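You operate a simulated robot arm through the tools that you are given. There is no shell and no other tool. Be economical: measure what you need, move in short steps, check, and stop when the job is done.

Carry out the task below with a simulated robot arm. There is one attempt and no reset: what you move stays moved.

JOB
Put one of the tally lamps from the top of the sound table on the white note pad.

Only the result counts: the job must be done as asked and must still hold three seconds after the hand-in. Knocking over, shifting, dropping, spilling or breaking anything else fails it.

ROBOT AND FRAMES
A 6-joint arm with a two-finger parallel gripper, fixed in place. Base frame: the origin is at the foot of the arm, x ahead of it, y to its left, z up; the work surface is at about z = 0. Lengths are in m, angles in rad, forces in N, time in s.
With the tool pointing down near the work surface it reaches from about 0.14 to 0.58 m from the base axis. Its first joint turns from -1.152 to 1.152 rad. Payload 2.1 kg.
The TCP is the grasp point between the finger pads, 0.03 m short of the fingertips. In the tool frame z runs along the fingers and y along their closing line. Largest opening 0.094 m; finger width 0.028, thickness 0.01; the body of the gripper, 0.05 by 0.096 m, starts 0.055 m behind the TCP.
Orientation is that of the tool frame in the base frame, as a unit quaternion [x, y, z, w]. With the fingers straight down and closing along the base's y, the tool's x points along the base's -x, its y along +y and its z along -z.

CONTROLS
- The arm moves only by the tool apply_moves. Its argument "moves" is a list of rows, each a list of 5 numbers: the shift along the base's x, y, z in m, then the turn about the base's z in rad, then the closure in counts, from 0 (fully open) to 255 (shut). In form: [[tx, ty, tz, twist, grip], ...]. A call has 1 to 12 rows; each row shifts and turns the commanded pose from where the row before left it. A row lasts 0.2 s, in which the tool goes at most 0.05 m and 0.15 rad; a call with a longer step from one row to the next is refused whole, and so is a gripper value outside its range. Where a pose cannot be reached the arm comes as near as it can. A force on the tool above 40 N (or 10 N above the force at the start of the call, whichever is more), or a blocked arm, ends the call early, and 0.2 s more pass. Each finger travels about 0.072 m/s and halts on what it meets, pressing with about 35 N; the grip force reading is that of the motor and also rises with nothing between the fingers. The clock runs only during rows and for 0.2 s after the last one: add rows that do not move to give the fingers time. The reply holds the time, the measured pose of the TCP, the force on the tool along the base axes, the opening and the grip force, in the units named above and with some noise, and new pictures: "pictures" is both (left out), scene, wrist or none.
- Cameras (640 x 400 px; columns grow to the right, rows downward): "scene" is fixed at [0.0518, -0.3688, 0.5004]; the picture's right is [0.85, -0.53, 0.00], its down [-0.29, -0.46, -0.84] and it looks along [0.45, 0.71, -0.54] (base axes); focal length 312 px, centre (320, 200). "wrist" rides on the gripper at [-0.037, 0, -0.058] in the tool frame; the picture's right is [0.00, -1.00, 0.00], its down [0.97, 0.00, -0.24] and it looks along [0.24, 0.00, 0.97] (tool axes); focal length 218 px, centre (320, 200).
- pixel_to_xyz(camera, pixels): for up to 12 pixels [column, row] of the newest picture of that camera ("zoom" is the newest enlarged one), the place [x, y, z] in the base frame of the surface seen there, good to about 0.003 m, but the place of the scene camera against the robot may be out by one fixed shift of up to 0.018 m in any direction. It takes no simulated time.
- close_up(camera, box): a new picture of the part [left, top, right, bottom] of that camera's present view, enlarged. It takes no simulated time.
- sign_off(): hands the job in; it is judged then, once.

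Keep the steps short. Do not move on a guess: measure, check each grasp and each placing, and mend mistakes. In all there are 60 turns and 120 pictures (those below and enlarged ones count). Leave the gripper open and the arm clear of the work at the hand-in unless told otherwise, and finish with a single line.

The tools are called after "Request:" as name(argument=value, ...) on one line, values as JSON. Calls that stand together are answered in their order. apply_moves: Moves the arm, as the interface text tells. Its arguments: {"type":"object","properties":{"moves":{"type":"array","items":{"type":"array","items":{"type":"number"}}},"pictures":{"type":"string","enum":["both","scene","wrist","none"]}},"required":["moves"]} The other tools are called the same way: pixel_to_xyz (camera, pixels) gives the place of the surface under pixels of a picture; close_up (camera, box) takes an enlarged picture of a part of a camera's view; sign_off () hands the job in.

At the start:

```text
t: 0.0
position: [0.2991, 0.2172, 0.3108]
tool_rot: [0.0, 1.0, 0.001, 0.001]
wrist_force: [0.8, -1.0, 0.1]
grip_width: 0.0943
grasp_force: 0.0
```

scene: 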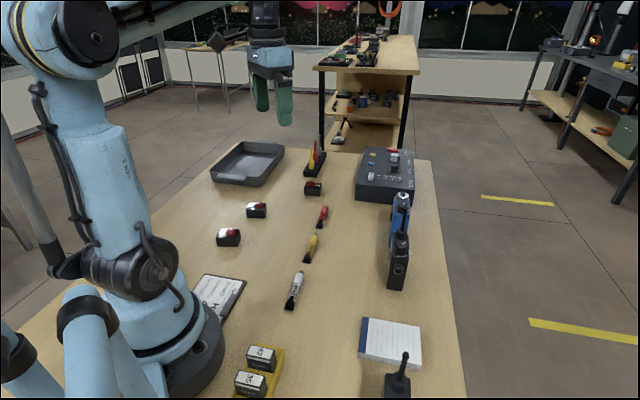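
wrist: 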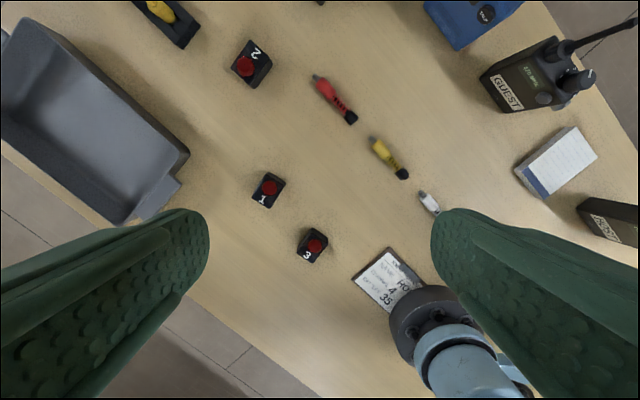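

I see three small black boxes with red domes (wrist 245,65; 268,190; 312,245) and a pad with a blue edge (wrist 555,160). I'll enlarge these and measure them.

Request:
close_up(camera="scene", box=[200, 140, 440, 290])

Request:
close_up(camera="scene", box=[180, 260, 460, 400])

Request:
pixel_to_xyz(camera="wrist", pixels=[[268, 187], [262, 201], [314, 245], [245, 66], [555, 160], [515, 172], [546, 196], [597, 155], [573, 127], [290, 210], [402, 175], [385, 280]])

Request:
pixel_to_xyz(camera="scene", pixels=[[256, 206], [228, 233], [313, 184], [392, 340], [364, 318], [359, 356], [420, 327], [419, 368], [397, 365], [229, 240], [257, 212], [315, 191]])

```text
2.67 times, centred on (320, 215) of scene
```

zoom: 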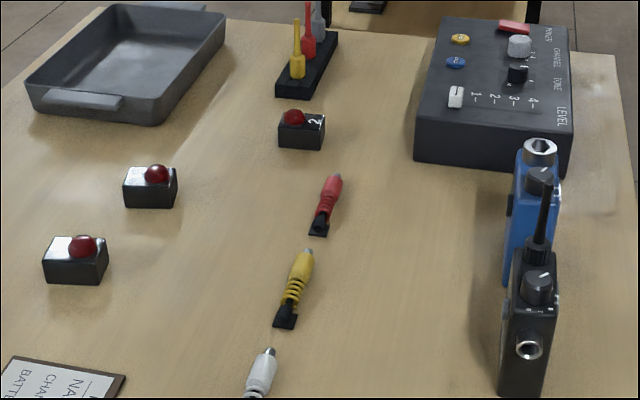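

```text
2.29 times, centred on (320, 330) of scene
```

zoom: 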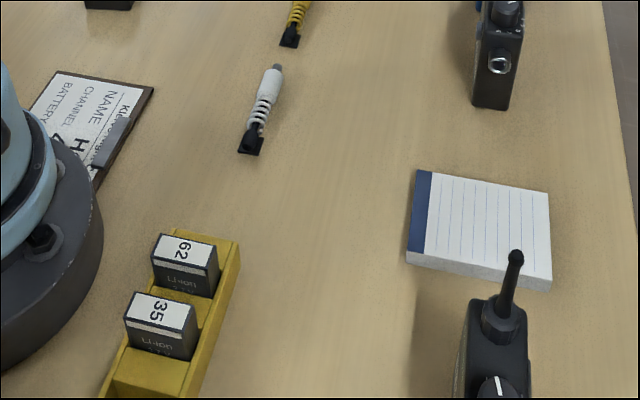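

```text
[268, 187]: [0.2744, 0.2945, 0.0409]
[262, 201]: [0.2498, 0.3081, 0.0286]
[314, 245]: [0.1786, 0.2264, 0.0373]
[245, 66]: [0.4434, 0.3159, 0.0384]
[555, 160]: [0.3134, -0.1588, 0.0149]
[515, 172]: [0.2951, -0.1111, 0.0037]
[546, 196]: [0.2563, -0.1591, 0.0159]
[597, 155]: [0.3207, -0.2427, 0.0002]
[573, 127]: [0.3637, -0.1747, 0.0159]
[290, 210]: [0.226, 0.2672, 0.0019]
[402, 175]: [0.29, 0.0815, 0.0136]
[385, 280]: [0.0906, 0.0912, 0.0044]
```

```text
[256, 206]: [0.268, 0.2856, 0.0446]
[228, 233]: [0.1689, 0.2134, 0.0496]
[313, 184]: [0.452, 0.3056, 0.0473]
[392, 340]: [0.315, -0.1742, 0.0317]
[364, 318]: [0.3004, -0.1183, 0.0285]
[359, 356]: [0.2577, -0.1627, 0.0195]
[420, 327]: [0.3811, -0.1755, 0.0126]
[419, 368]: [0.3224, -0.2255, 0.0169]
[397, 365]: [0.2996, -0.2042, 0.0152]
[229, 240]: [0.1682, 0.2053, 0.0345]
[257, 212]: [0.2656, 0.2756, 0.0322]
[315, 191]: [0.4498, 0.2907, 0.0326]
```

Lamp "1" is at about (0.27, 0.295), top roughly z 0.04, with clear space around it. The pad centre is about (0.31, -0.17), top near z 0.016. I'll move over lamp 1 and take a closer look.

Request:
apply_moves(moves=[[-0.015, 0.04, -0.02, 0, 0], [-0.015, 0.038, -0.03, 0, 0], [0, 0, -0.045, 0, 0], [0, 0, -0.03, 0, 0], [0, 0, 0, 0, 0]], pictures="wrist")

Request:
close_up(camera="wrist", box=[220, 100, 420, 225])

```text
refused: row 2 steps farther than a row can; nothing moved
```

```text
3.20 times, centred on (320, 162) of wrist
```

zoom: 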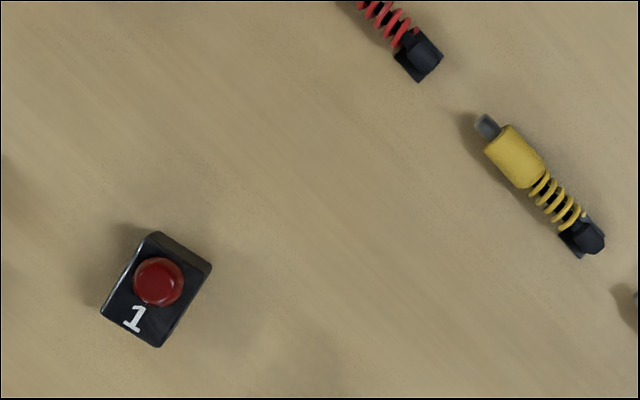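

The second row was too long (0.051 m), so nothing moved. I'll repeat it with shorter steps.

Request:
apply_moves(moves=[[-0.015, 0.04, -0.01, 0, 0], [-0.015, 0.038, -0.01, 0, 0], [0, 0, -0.045, 0, 0], [0, 0, -0.045, 0, 0], [0, 0, 0, 0, 0]], pictures="wrist")

Request:
close_up(camera="wrist", box=[240, 120, 400, 220])

```text
t: 1.2
position: [0.2685, 0.2928, 0.1996]
tool_rot: [0.0, 1.0, 0.001, 0.0]
wrist_force: [-0.3, -0.5, -0.5]
grip_width: 0.0939
grasp_force: 0.0
```

wrist: 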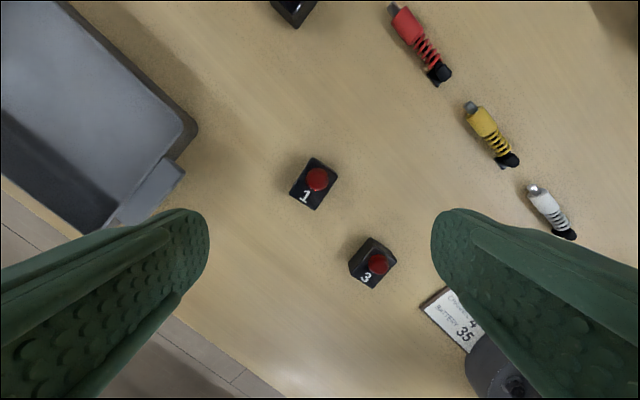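

```text
4.00 times, centred on (320, 170) of wrist
```

zoom: 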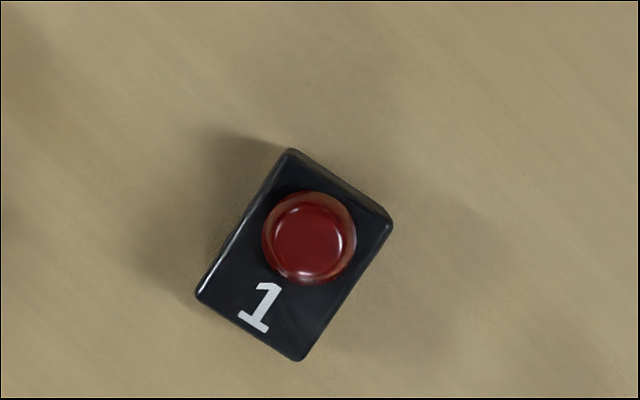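

Lamp 1 now sits centrally in the wrist view. I'll measure its top corners and dome in the zoom.

Request:
pixel_to_xyz(camera="zoom", pixels=[[289, 160], [383, 222], [205, 292], [297, 352], [308, 238], [255, 305], [290, 320], [330, 350], [340, 290], [240, 235]])

```text
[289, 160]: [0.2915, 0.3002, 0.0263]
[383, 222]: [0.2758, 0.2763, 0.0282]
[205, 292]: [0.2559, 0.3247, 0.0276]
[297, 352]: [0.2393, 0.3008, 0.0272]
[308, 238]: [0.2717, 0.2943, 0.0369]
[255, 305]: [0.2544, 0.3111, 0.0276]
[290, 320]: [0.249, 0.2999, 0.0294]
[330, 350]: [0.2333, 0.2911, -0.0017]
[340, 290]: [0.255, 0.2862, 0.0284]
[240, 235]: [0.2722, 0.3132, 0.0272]
```

The lamp's top centre is (0.2655, 0.3005), with box top z 0.0275, short side 0.029 and long side 0.043. The short side points about 56° from x, so I'll twist −0.592 rad, part-close the fingers, and come down to z 0.10 to check.

Request:
apply_moves(moves=[[-0.003, 0.0075, 0, -0.148, 80], [0, 0, -0.02, -0.148, 80], [0, 0, -0.04, -0.148, 80], [0, 0, -0.04, -0.148, 80], [0, 0, 0, 0, 80], [0, 0, 0, 0, 80]])

Request:
close_up(camera="wrist", box=[200, 100, 440, 250])

```text
t: 2.6
position: [0.263, 0.3027, 0.0985]
tool_rot: [0.291, 0.957, 0.001, 0.0]
wrist_force: [0.6, -1.0, 0.2]
grip_width: 0.0645
grasp_force: 0.0
```

scene: 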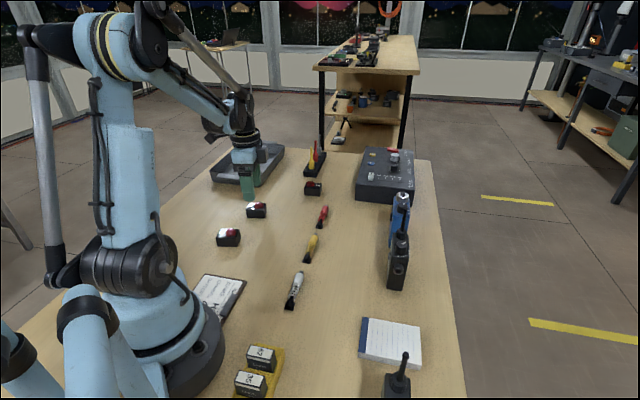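
wrist: 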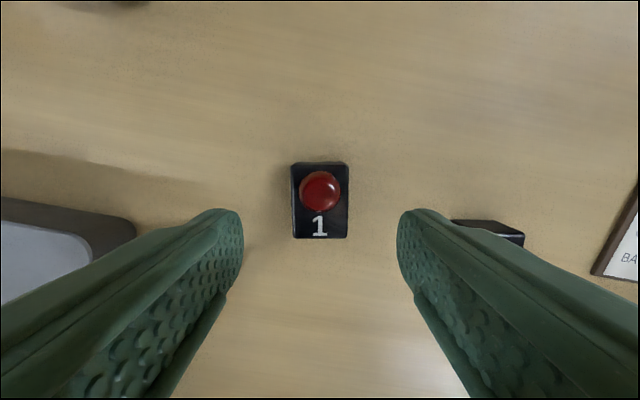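

```text
2.67 times, centred on (320, 175) of wrist
```

zoom: 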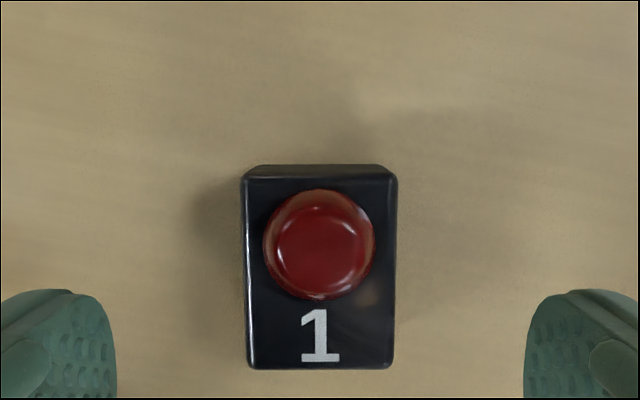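

The lamp is square with the fingers and centred between them. I'll re-measure its corners from here, and also lamp 3's nearest edge.

Request:
pixel_to_xyz(camera="zoom", pixels=[[250, 185], [388, 185], [255, 360], [388, 360], [320, 230]])

Request:
pixel_to_xyz(camera="wrist", pixels=[[460, 224], [485, 228], [520, 238], [130, 225], [100, 215]])

```text
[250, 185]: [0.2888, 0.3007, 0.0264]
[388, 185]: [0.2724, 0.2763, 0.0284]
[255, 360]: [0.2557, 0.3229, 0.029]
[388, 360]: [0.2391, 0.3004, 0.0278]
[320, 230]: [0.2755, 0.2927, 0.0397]
```

```text
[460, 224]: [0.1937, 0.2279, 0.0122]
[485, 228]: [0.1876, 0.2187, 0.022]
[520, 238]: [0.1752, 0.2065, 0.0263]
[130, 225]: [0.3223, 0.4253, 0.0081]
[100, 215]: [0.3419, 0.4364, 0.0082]
```

The lamp centre is (0.264, 0.300), within 3 mm of the TCP, and lamp 3 and the tray are clear. I'll go down to z≈0.036 and close.

Request:
apply_moves(moves=[[0.001, -0.002, -0.03, 0, 80], [0, 0, -0.02, 0, 80], [0, 0, -0.0125, 0, 80], [0, 0, 0, 0, 80]], pictures="wrist")

```text
t: 3.6
position: [0.2652, 0.2995, 0.0389]
tool_rot: [0.292, 0.956, 0.001, 0.0]
wrist_force: [-0.3, -0.7, 1.1]
grip_width: 0.0646
grasp_force: 0.0
```

wrist: 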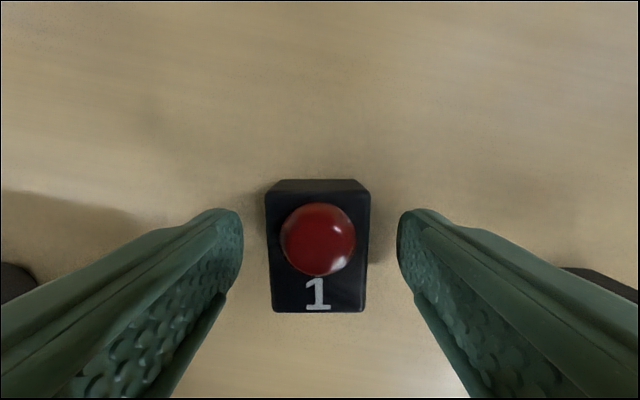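

The fingers straddle the lamp with the tips about 9 mm above the table. Closing now.

Request:
apply_moves(moves=[[0, 0, 0, 0, 140], [0, 0, 0, 0, 200], [0, 0, 0, 0, 255], [0, 0, 0, 0, 255], [0, 0, 0, 0, 255]], pictures="wrist")

```text
t: 4.8
position: [0.266, 0.2996, 0.039]
tool_rot: [0.292, 0.956, 0.001, 0.001]
wrist_force: [0.9, -0.8, -0.2]
grip_width: 0.0353
grasp_force: 35.1
```

wrist: 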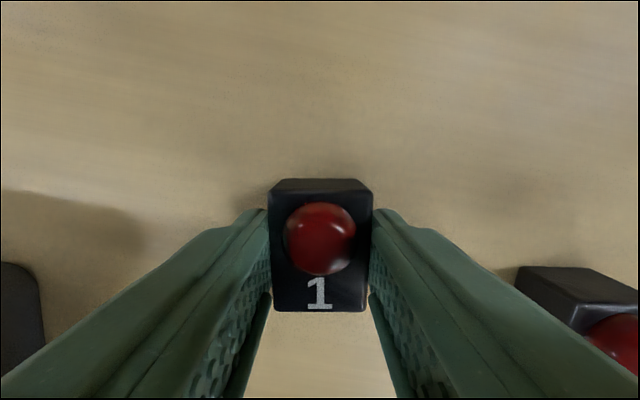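

The grip holds at 0.035 m and 35 N. I'll lift slowly and check that the lamp comes along.

Request:
apply_moves(moves=[[0, 0, 0.01, 0, 255], [0, 0, 0.03, 0, 255], [0, 0, 0.04, 0, 255], [0, 0, 0.04, 0, 255], [0, 0, 0.03, 0, 255], [0, 0, 0, 0, 255]])

```text
t: 6.2
position: [0.266, 0.3003, 0.1878]
tool_rot: [0.29, 0.957, 0.001, 0.0]
wrist_force: [0.0, 0.2, -1.3]
grip_width: 0.0353
grasp_force: 35.2
```

scene: 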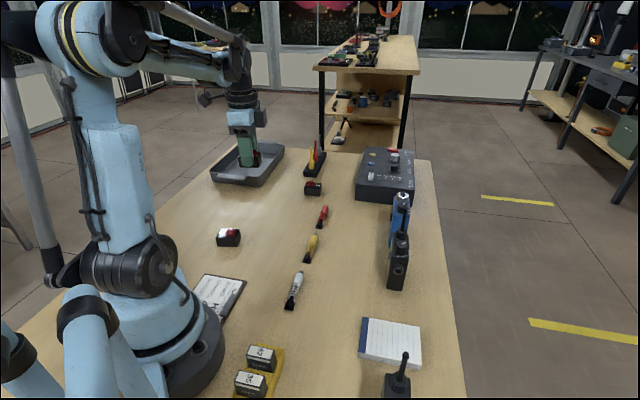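
wrist: 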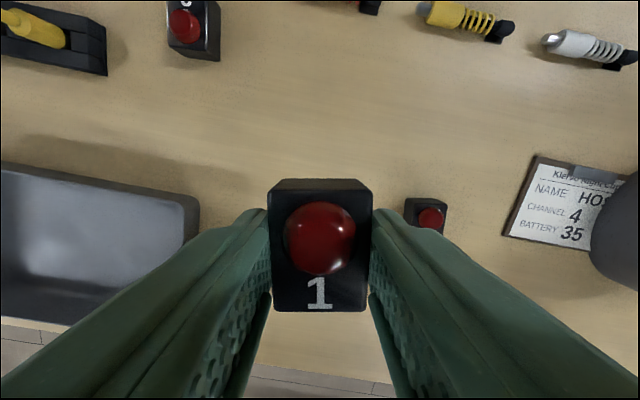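

The lamp is held securely. Before crossing, I'll measure the radios (antenna tips) and the pad corners, to plan the route and a clear landing.

Request:
pixel_to_xyz(camera="scene", pixels=[[405, 355], [398, 378], [397, 395], [402, 200], [404, 213], [399, 235], [397, 285], [366, 318], [359, 354], [420, 327], [421, 365], [402, 192]])

Request:
close_up(camera="scene", box=[340, 180, 500, 400])

```text
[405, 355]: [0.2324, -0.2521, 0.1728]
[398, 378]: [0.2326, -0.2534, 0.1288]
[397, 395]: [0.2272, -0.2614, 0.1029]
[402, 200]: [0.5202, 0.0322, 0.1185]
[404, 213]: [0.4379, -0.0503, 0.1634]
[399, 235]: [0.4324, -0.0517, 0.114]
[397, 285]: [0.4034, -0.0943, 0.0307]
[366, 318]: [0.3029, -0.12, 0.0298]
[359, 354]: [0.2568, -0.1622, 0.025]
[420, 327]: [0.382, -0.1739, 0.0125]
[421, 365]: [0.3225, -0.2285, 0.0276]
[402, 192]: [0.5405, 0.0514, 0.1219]
```

```text
1.82 times, centred on (420, 290) of scene
```

zoom: 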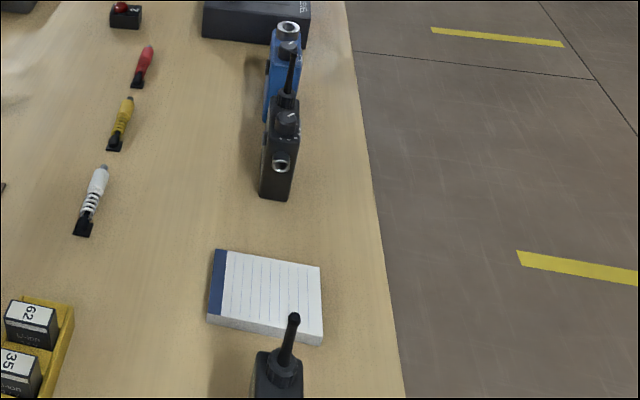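

The pad centre is near (0.313, -0.165), with edges at about +47° and −40°. A radio antenna (tip z≈0.165) stands about 0.1 m off at (0.24, -0.24), and the other radio is farther away. I'll cross high while twisting −1.68 rad to line up with the pad, stopping halfway to check.

Request:
apply_moves(moves=[[0.002, -0.02, 0.01, -0.14, 255], [0.004, -0.038, 0.015, -0.14, 255], [0.004, -0.038, 0.01, -0.14, 255], [0.004, -0.038, 0, -0.14, 255], [0.004, -0.038, 0, -0.14, 255], [0.004, -0.038, 0, -0.14, 255], [0.004, -0.038, 0, -0.14, 255], [0.004, -0.038, 0, -0.14, 255], [0, 0, 0, 0, 255]])

```text
t: 8.2
position: [0.2989, 0.0155, 0.2205]
tool_rot: [0.756, 0.655, 0.001, 0.001]
wrist_force: [-0.7, 0.1, -1.3]
grip_width: 0.0352
grasp_force: 35.4
```

scene: 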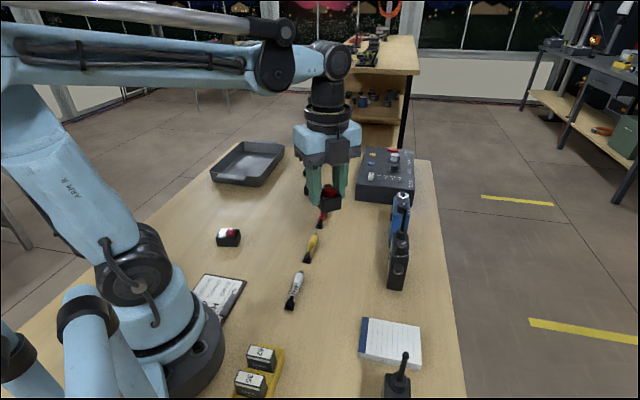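
wrist: 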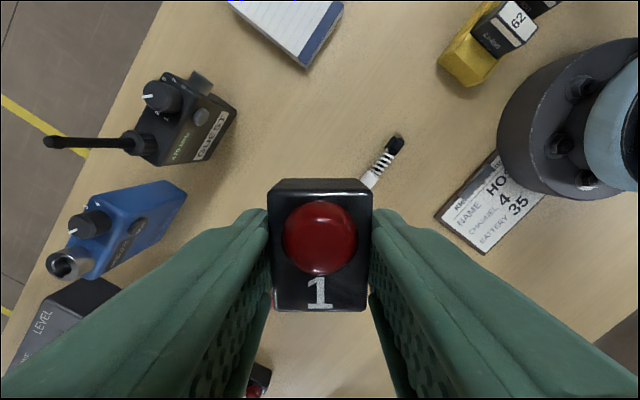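

The lamp is steady and the path is clear. I'll carry on to just short of the pad.

Request:
apply_moves(moves=[[0.002, -0.033, 0, -0.14, 255], [0.002, -0.033, 0, -0.14, 255], [0.002, -0.033, 0, -0.14, 255], [0.002, -0.03, 0, -0.14, 255], [0, 0, 0, 0, 255]])

```text
t: 9.4
position: [0.3046, -0.1161, 0.2227]
tool_rot: [0.907, 0.421, 0.001, 0.0]
wrist_force: [0.5, -0.3, -1.1]
grip_width: 0.0349
grasp_force: 34.8
```

scene: 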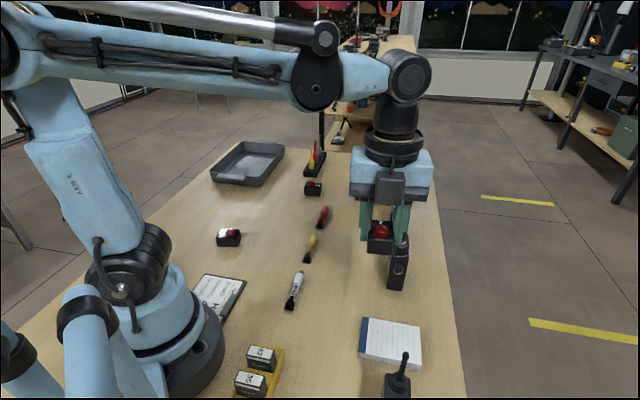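
wrist: 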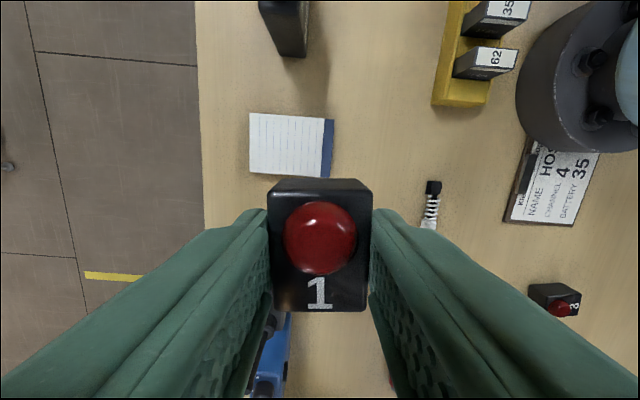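

The whole pad is in the wrist view (250–335, 113–178) and is square with the tool to within a few degrees. I'll measure its corners.

Request:
pixel_to_xyz(camera="wrist", pixels=[[252, 116], [252, 171], [326, 121], [320, 174], [332, 122], [290, 145], [292, 50], [285, 10], [305, 50]])

Request:
close_up(camera="wrist", box=[210, 0, 370, 200])

```text
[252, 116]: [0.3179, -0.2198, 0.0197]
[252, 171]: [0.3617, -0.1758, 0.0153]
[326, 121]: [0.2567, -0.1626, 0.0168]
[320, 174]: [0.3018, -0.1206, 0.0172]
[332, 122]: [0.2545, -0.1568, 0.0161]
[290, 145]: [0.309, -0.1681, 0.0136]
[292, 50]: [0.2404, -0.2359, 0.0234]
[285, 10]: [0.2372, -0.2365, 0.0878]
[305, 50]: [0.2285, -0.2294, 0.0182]
```

```text
2.00 times, centred on (290, 100) of wrist
```

zoom: 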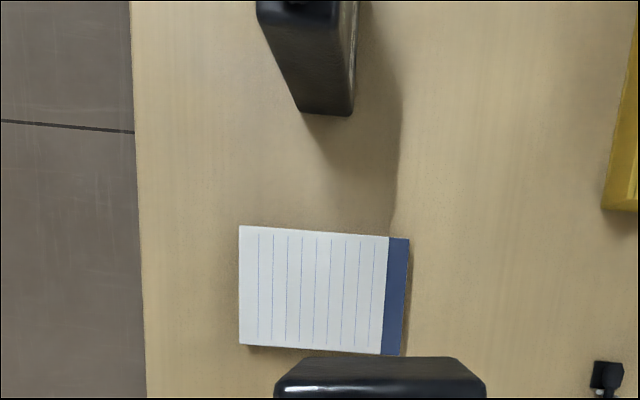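

The pad's white top spans corners (0.318,-0.220), (0.362,-0.176), (0.257,-0.163) and (0.302,-0.121), so its centre is (0.310,-0.170) and its top z≈0.0165. I'll move over the centre with a −0.045 rad trim, then come down to about 0.10.

Request:
apply_moves(moves=[[0.003, -0.027, 0, -0.045, 255], [0.0035, -0.026, 0, 0, 255], [0, 0, 0, 0, 255], [0, 0, -0.04, 0, 255], [0, 0, -0.04, 0, 255], [0, 0, -0.04, 0, 255], [0, 0, 0, 0, 255]])

Request:
close_up(camera="scene", box=[320, 250, 480, 400])

```text
t: 11.0
position: [0.3107, -0.1713, 0.1016]
tool_rot: [0.916, 0.401, 0.0, 0.001]
wrist_force: [0.1, 1.1, -1.1]
grip_width: 0.035
grasp_force: 34.9
```

scene: 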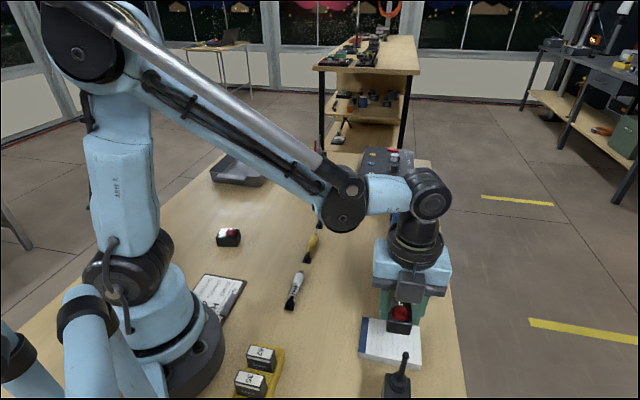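
wrist: 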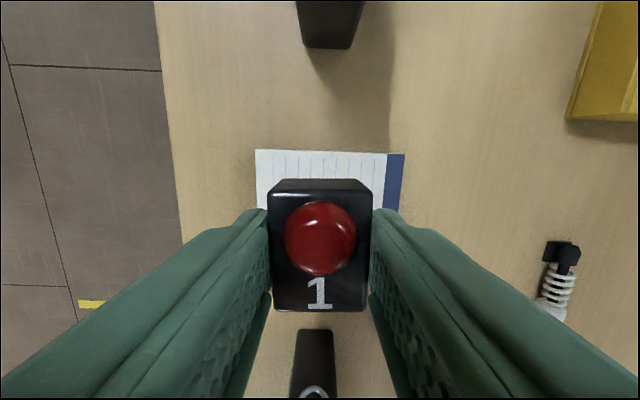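

```text
2.67 times, centred on (400, 325) of scene
```

zoom: 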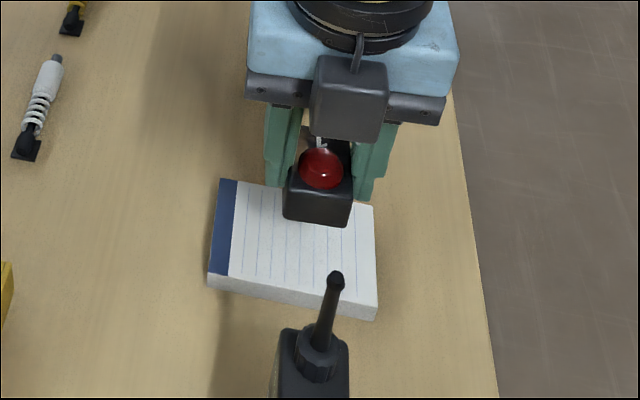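

The lamp hangs over the pad's middle. Before going lower, I'll check the gap between the camera box (zoom 347,130) and the antenna (zoom 337,278).

Request:
pixel_to_xyz(camera="zoom", pixels=[[345, 100], [345, 130], [337, 280], [325, 330], [318, 210], [290, 200]])

```text
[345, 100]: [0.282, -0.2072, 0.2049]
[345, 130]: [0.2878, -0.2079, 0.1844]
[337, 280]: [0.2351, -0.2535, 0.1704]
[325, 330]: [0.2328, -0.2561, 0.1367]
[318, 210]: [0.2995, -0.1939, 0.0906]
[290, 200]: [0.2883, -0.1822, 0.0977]
```

The gap is about 0.065 m, which is safe. I'll descend to z≈0.060, just above touching.

Request:
apply_moves(moves=[[0, 0.001, -0.025, 0, 255], [0, 0, -0.015, 0, 255], [0, 0, -0.002, 0, 255], [0, 0, 0, 0, 255]], pictures="scene")

Request:
close_up(camera="scene", box=[340, 290, 450, 390])

```text
t: 12.0
position: [0.3108, -0.1675, 0.0617]
tool_rot: [0.916, 0.401, 0.0, 0.001]
wrist_force: [1.4, -0.2, -0.2]
grip_width: 0.0351
grasp_force: 35.0
```

scene: 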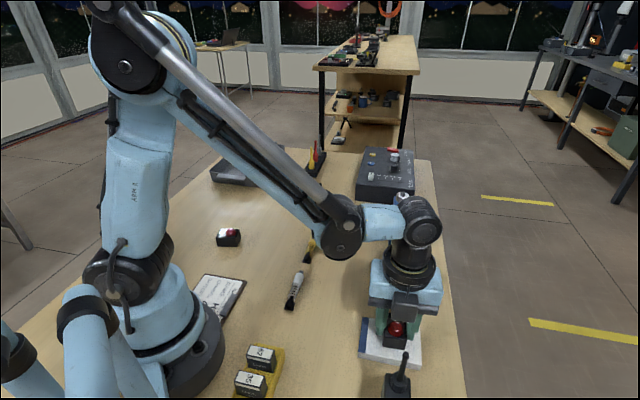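

```text
4.00 times, centred on (395, 340) of scene
```

zoom: 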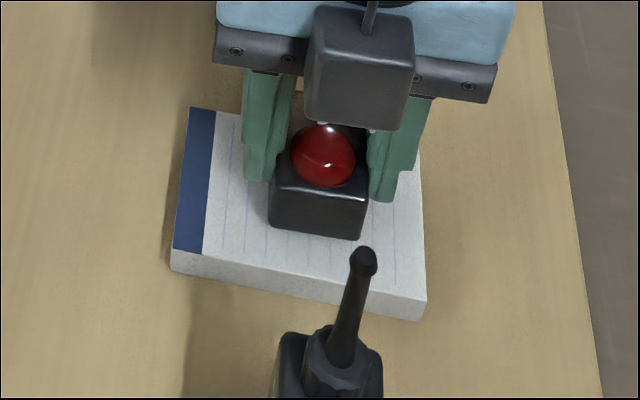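

The lamp is centred a few mm above the pad. I'll lower in 1.5 mm steps and watch the vertical force for contact.

Request:
apply_moves(moves=[[0, 0, -0.0015, 0, 255], [0, 0, -0.0015, 0, 255], [0, 0, 0, 0, 255]], pictures="none")

```text
t: 12.8
position: [0.3115, -0.1679, 0.0584]
tool_rot: [0.916, 0.402, 0.0, 0.001]
wrist_force: [0.4, -0.6, -0.4]
grip_width: 0.035
grasp_force: 35.5
```

No contact yet at 0.0584; I expect it near 0.0555. Two more small steps.

Request:
apply_moves(moves=[[0, 0, -0.0015, 0, 255], [0, 0, 0, 0, 255]], pictures="none")

Request:
apply_moves(moves=[[0, 0, -0.001, 0, 255], [0, 0, 0, 0, 255]], pictures="scene")

Request:
close_up(camera="scene", box=[340, 290, 450, 390])

```text
t: 13.4
position: [0.3117, -0.1665, 0.0566]
tool_rot: [0.916, 0.401, 0.0, 0.001]
wrist_force: [-1.1, -0.3, -0.4]
grip_width: 0.0353
grasp_force: 34.6
```

```text
t: 14.0
position: [0.3105, -0.1672, 0.0552]
tool_rot: [0.916, 0.401, 0.001, 0.001]
wrist_force: [0.0, 0.0, -1.0]
grip_width: 0.0351
grasp_force: 34.9
```

scene: 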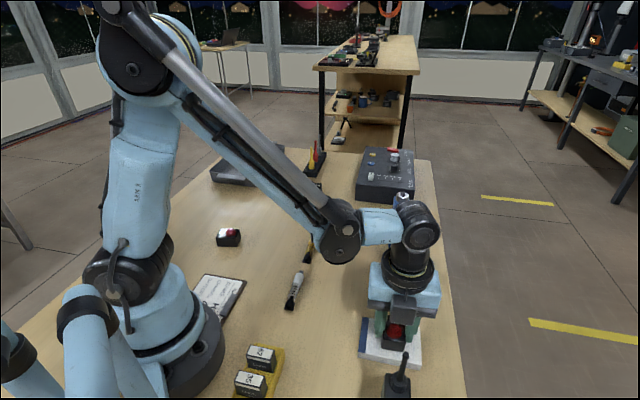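

```text
4.00 times, centred on (395, 340) of scene
```

zoom: 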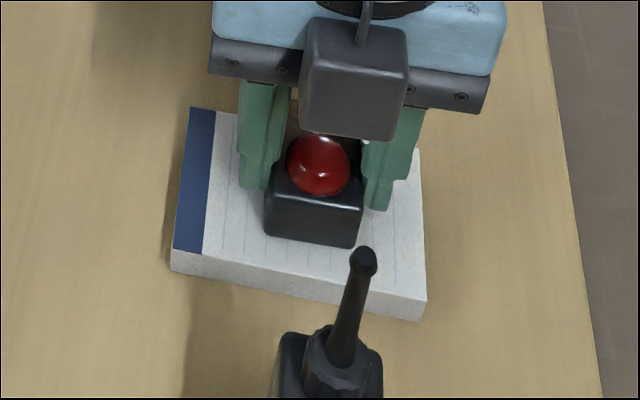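

Still no contact force at 0.0552. I'll take 1 mm steps until it shows.

Request:
apply_moves(moves=[[0, 0, -0.001, 0, 255], [0, 0, 0, 0, 255]], pictures="none")

```text
t: 14.6
position: [0.3122, -0.1678, 0.0537]
tool_rot: [0.916, 0.401, 0.0, -0.001]
wrist_force: [-0.7, 1.2, 12.8]
grip_width: 0.0346
grasp_force: 35.4
```

Contact: 12.8 N upward. I'll ease off 0.5 mm, then open the fingers gently to about 0.06.

Request:
apply_moves(moves=[[0, 0, 0.0006, 0, 255], [0, 0, 0, 0, 150], [0, 0, 0, 0, 120], [0, 0, 0, 0, 80], [0, 0, 0, 0, 80], [0, 0, 0, 0, 80]])

Request:
close_up(camera="scene", box=[340, 290, 450, 390])

```text
t: 16.0
position: [0.3116, -0.1671, 0.0536]
tool_rot: [0.916, 0.401, 0.0, 0.001]
wrist_force: [0.4, -0.5, 0.2]
grip_width: 0.0642
grasp_force: 0.1
```

scene: 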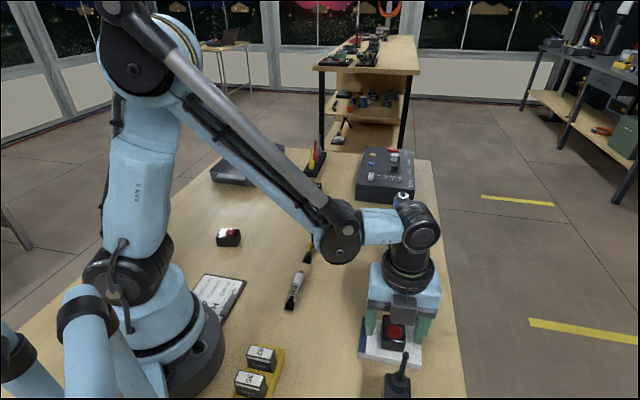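
wrist: 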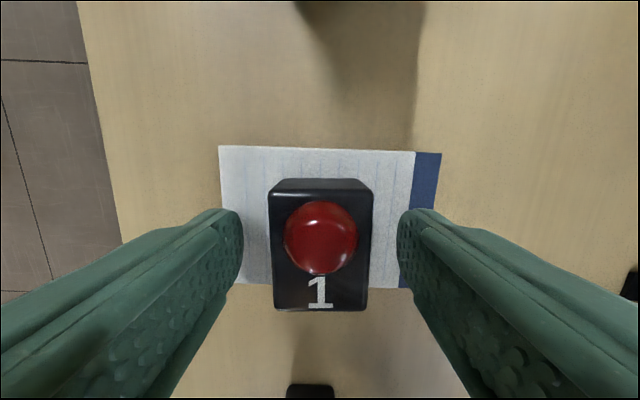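

```text
4.00 times, centred on (395, 340) of scene
```

zoom: 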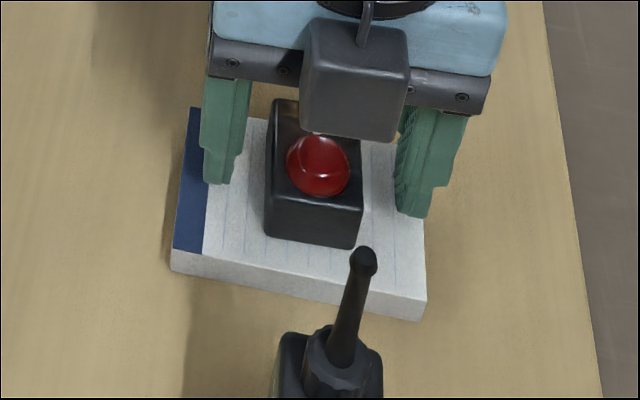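

The lamp rests upright on the pad and the fingers are free. I'll lift straight up.

Request:
apply_moves(moves=[[0, 0, 0.02, 0, 80], [0, 0, 0.04, 0, 80], [0, 0, 0.045, 0, 40], [0, 0, 0.045, 0, 0], [0, 0, 0.03, 0, 0], [0, 0, 0, 0, 0]])

Request:
close_up(camera="wrist", box=[240, 120, 400, 220])

```text
t: 17.4
position: [0.3103, -0.1656, 0.2345]
tool_rot: [0.916, 0.401, 0.0, 0.0]
wrist_force: [-0.2, 0.2, -0.5]
grip_width: 0.0943
grasp_force: 0.1
```

scene: 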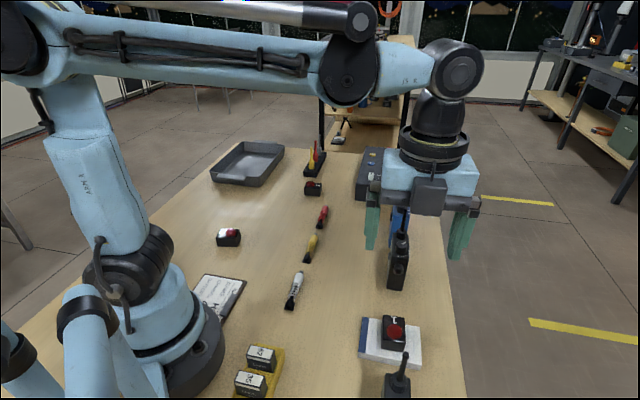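
wrist: 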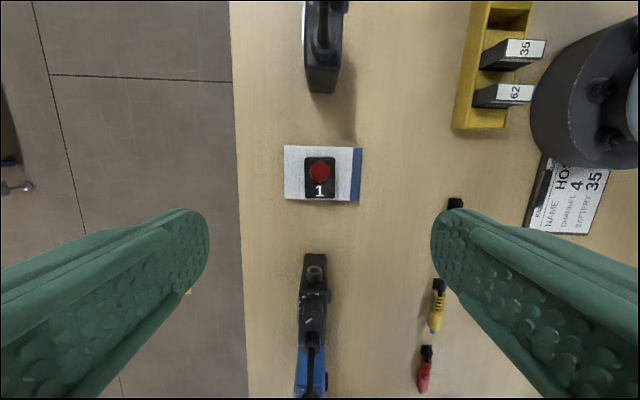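

```text
4.00 times, centred on (320, 170) of wrist
```

zoom: 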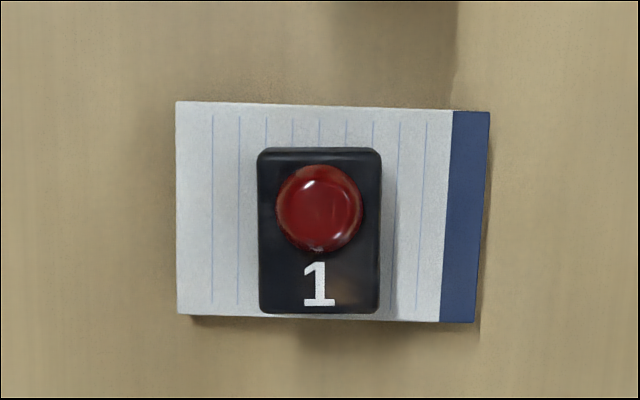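

The lamp stands on the pad but looks close to one edge (zoom row 313). I'll measure its corners against the pad edge.

Request:
pixel_to_xyz(camera="zoom", pixels=[[265, 157], [373, 157], [265, 305], [373, 307], [182, 107], [445, 116], [182, 308], [432, 317], [215, 310], [400, 314]])

Request:
close_up(camera="scene", box=[340, 290, 450, 390])

```text
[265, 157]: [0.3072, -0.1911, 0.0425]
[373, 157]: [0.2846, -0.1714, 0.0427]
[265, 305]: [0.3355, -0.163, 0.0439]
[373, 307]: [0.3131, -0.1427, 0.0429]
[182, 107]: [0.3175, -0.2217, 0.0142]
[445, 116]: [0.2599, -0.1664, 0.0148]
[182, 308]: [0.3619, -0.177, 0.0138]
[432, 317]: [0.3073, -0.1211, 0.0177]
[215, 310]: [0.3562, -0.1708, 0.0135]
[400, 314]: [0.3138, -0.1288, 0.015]
```

```text
4.00 times, centred on (395, 340) of scene
```

zoom: 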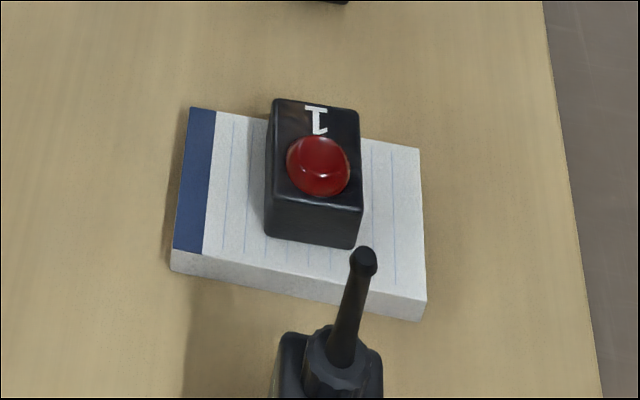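

The lamp centre is (0.310, -0.167) and the pad centre (0.312, -0.171). The whole footprint is inside the pad edges, so the close edge was only perspective. The gripper is open and clear, and nothing else has moved. Handing in.

Request:
sign_off()

```text
The job is handed in.
```

Tally lamp 1 is standing upright near the centre of the white note pad, the gripper is open and clear, and the job is handed in.
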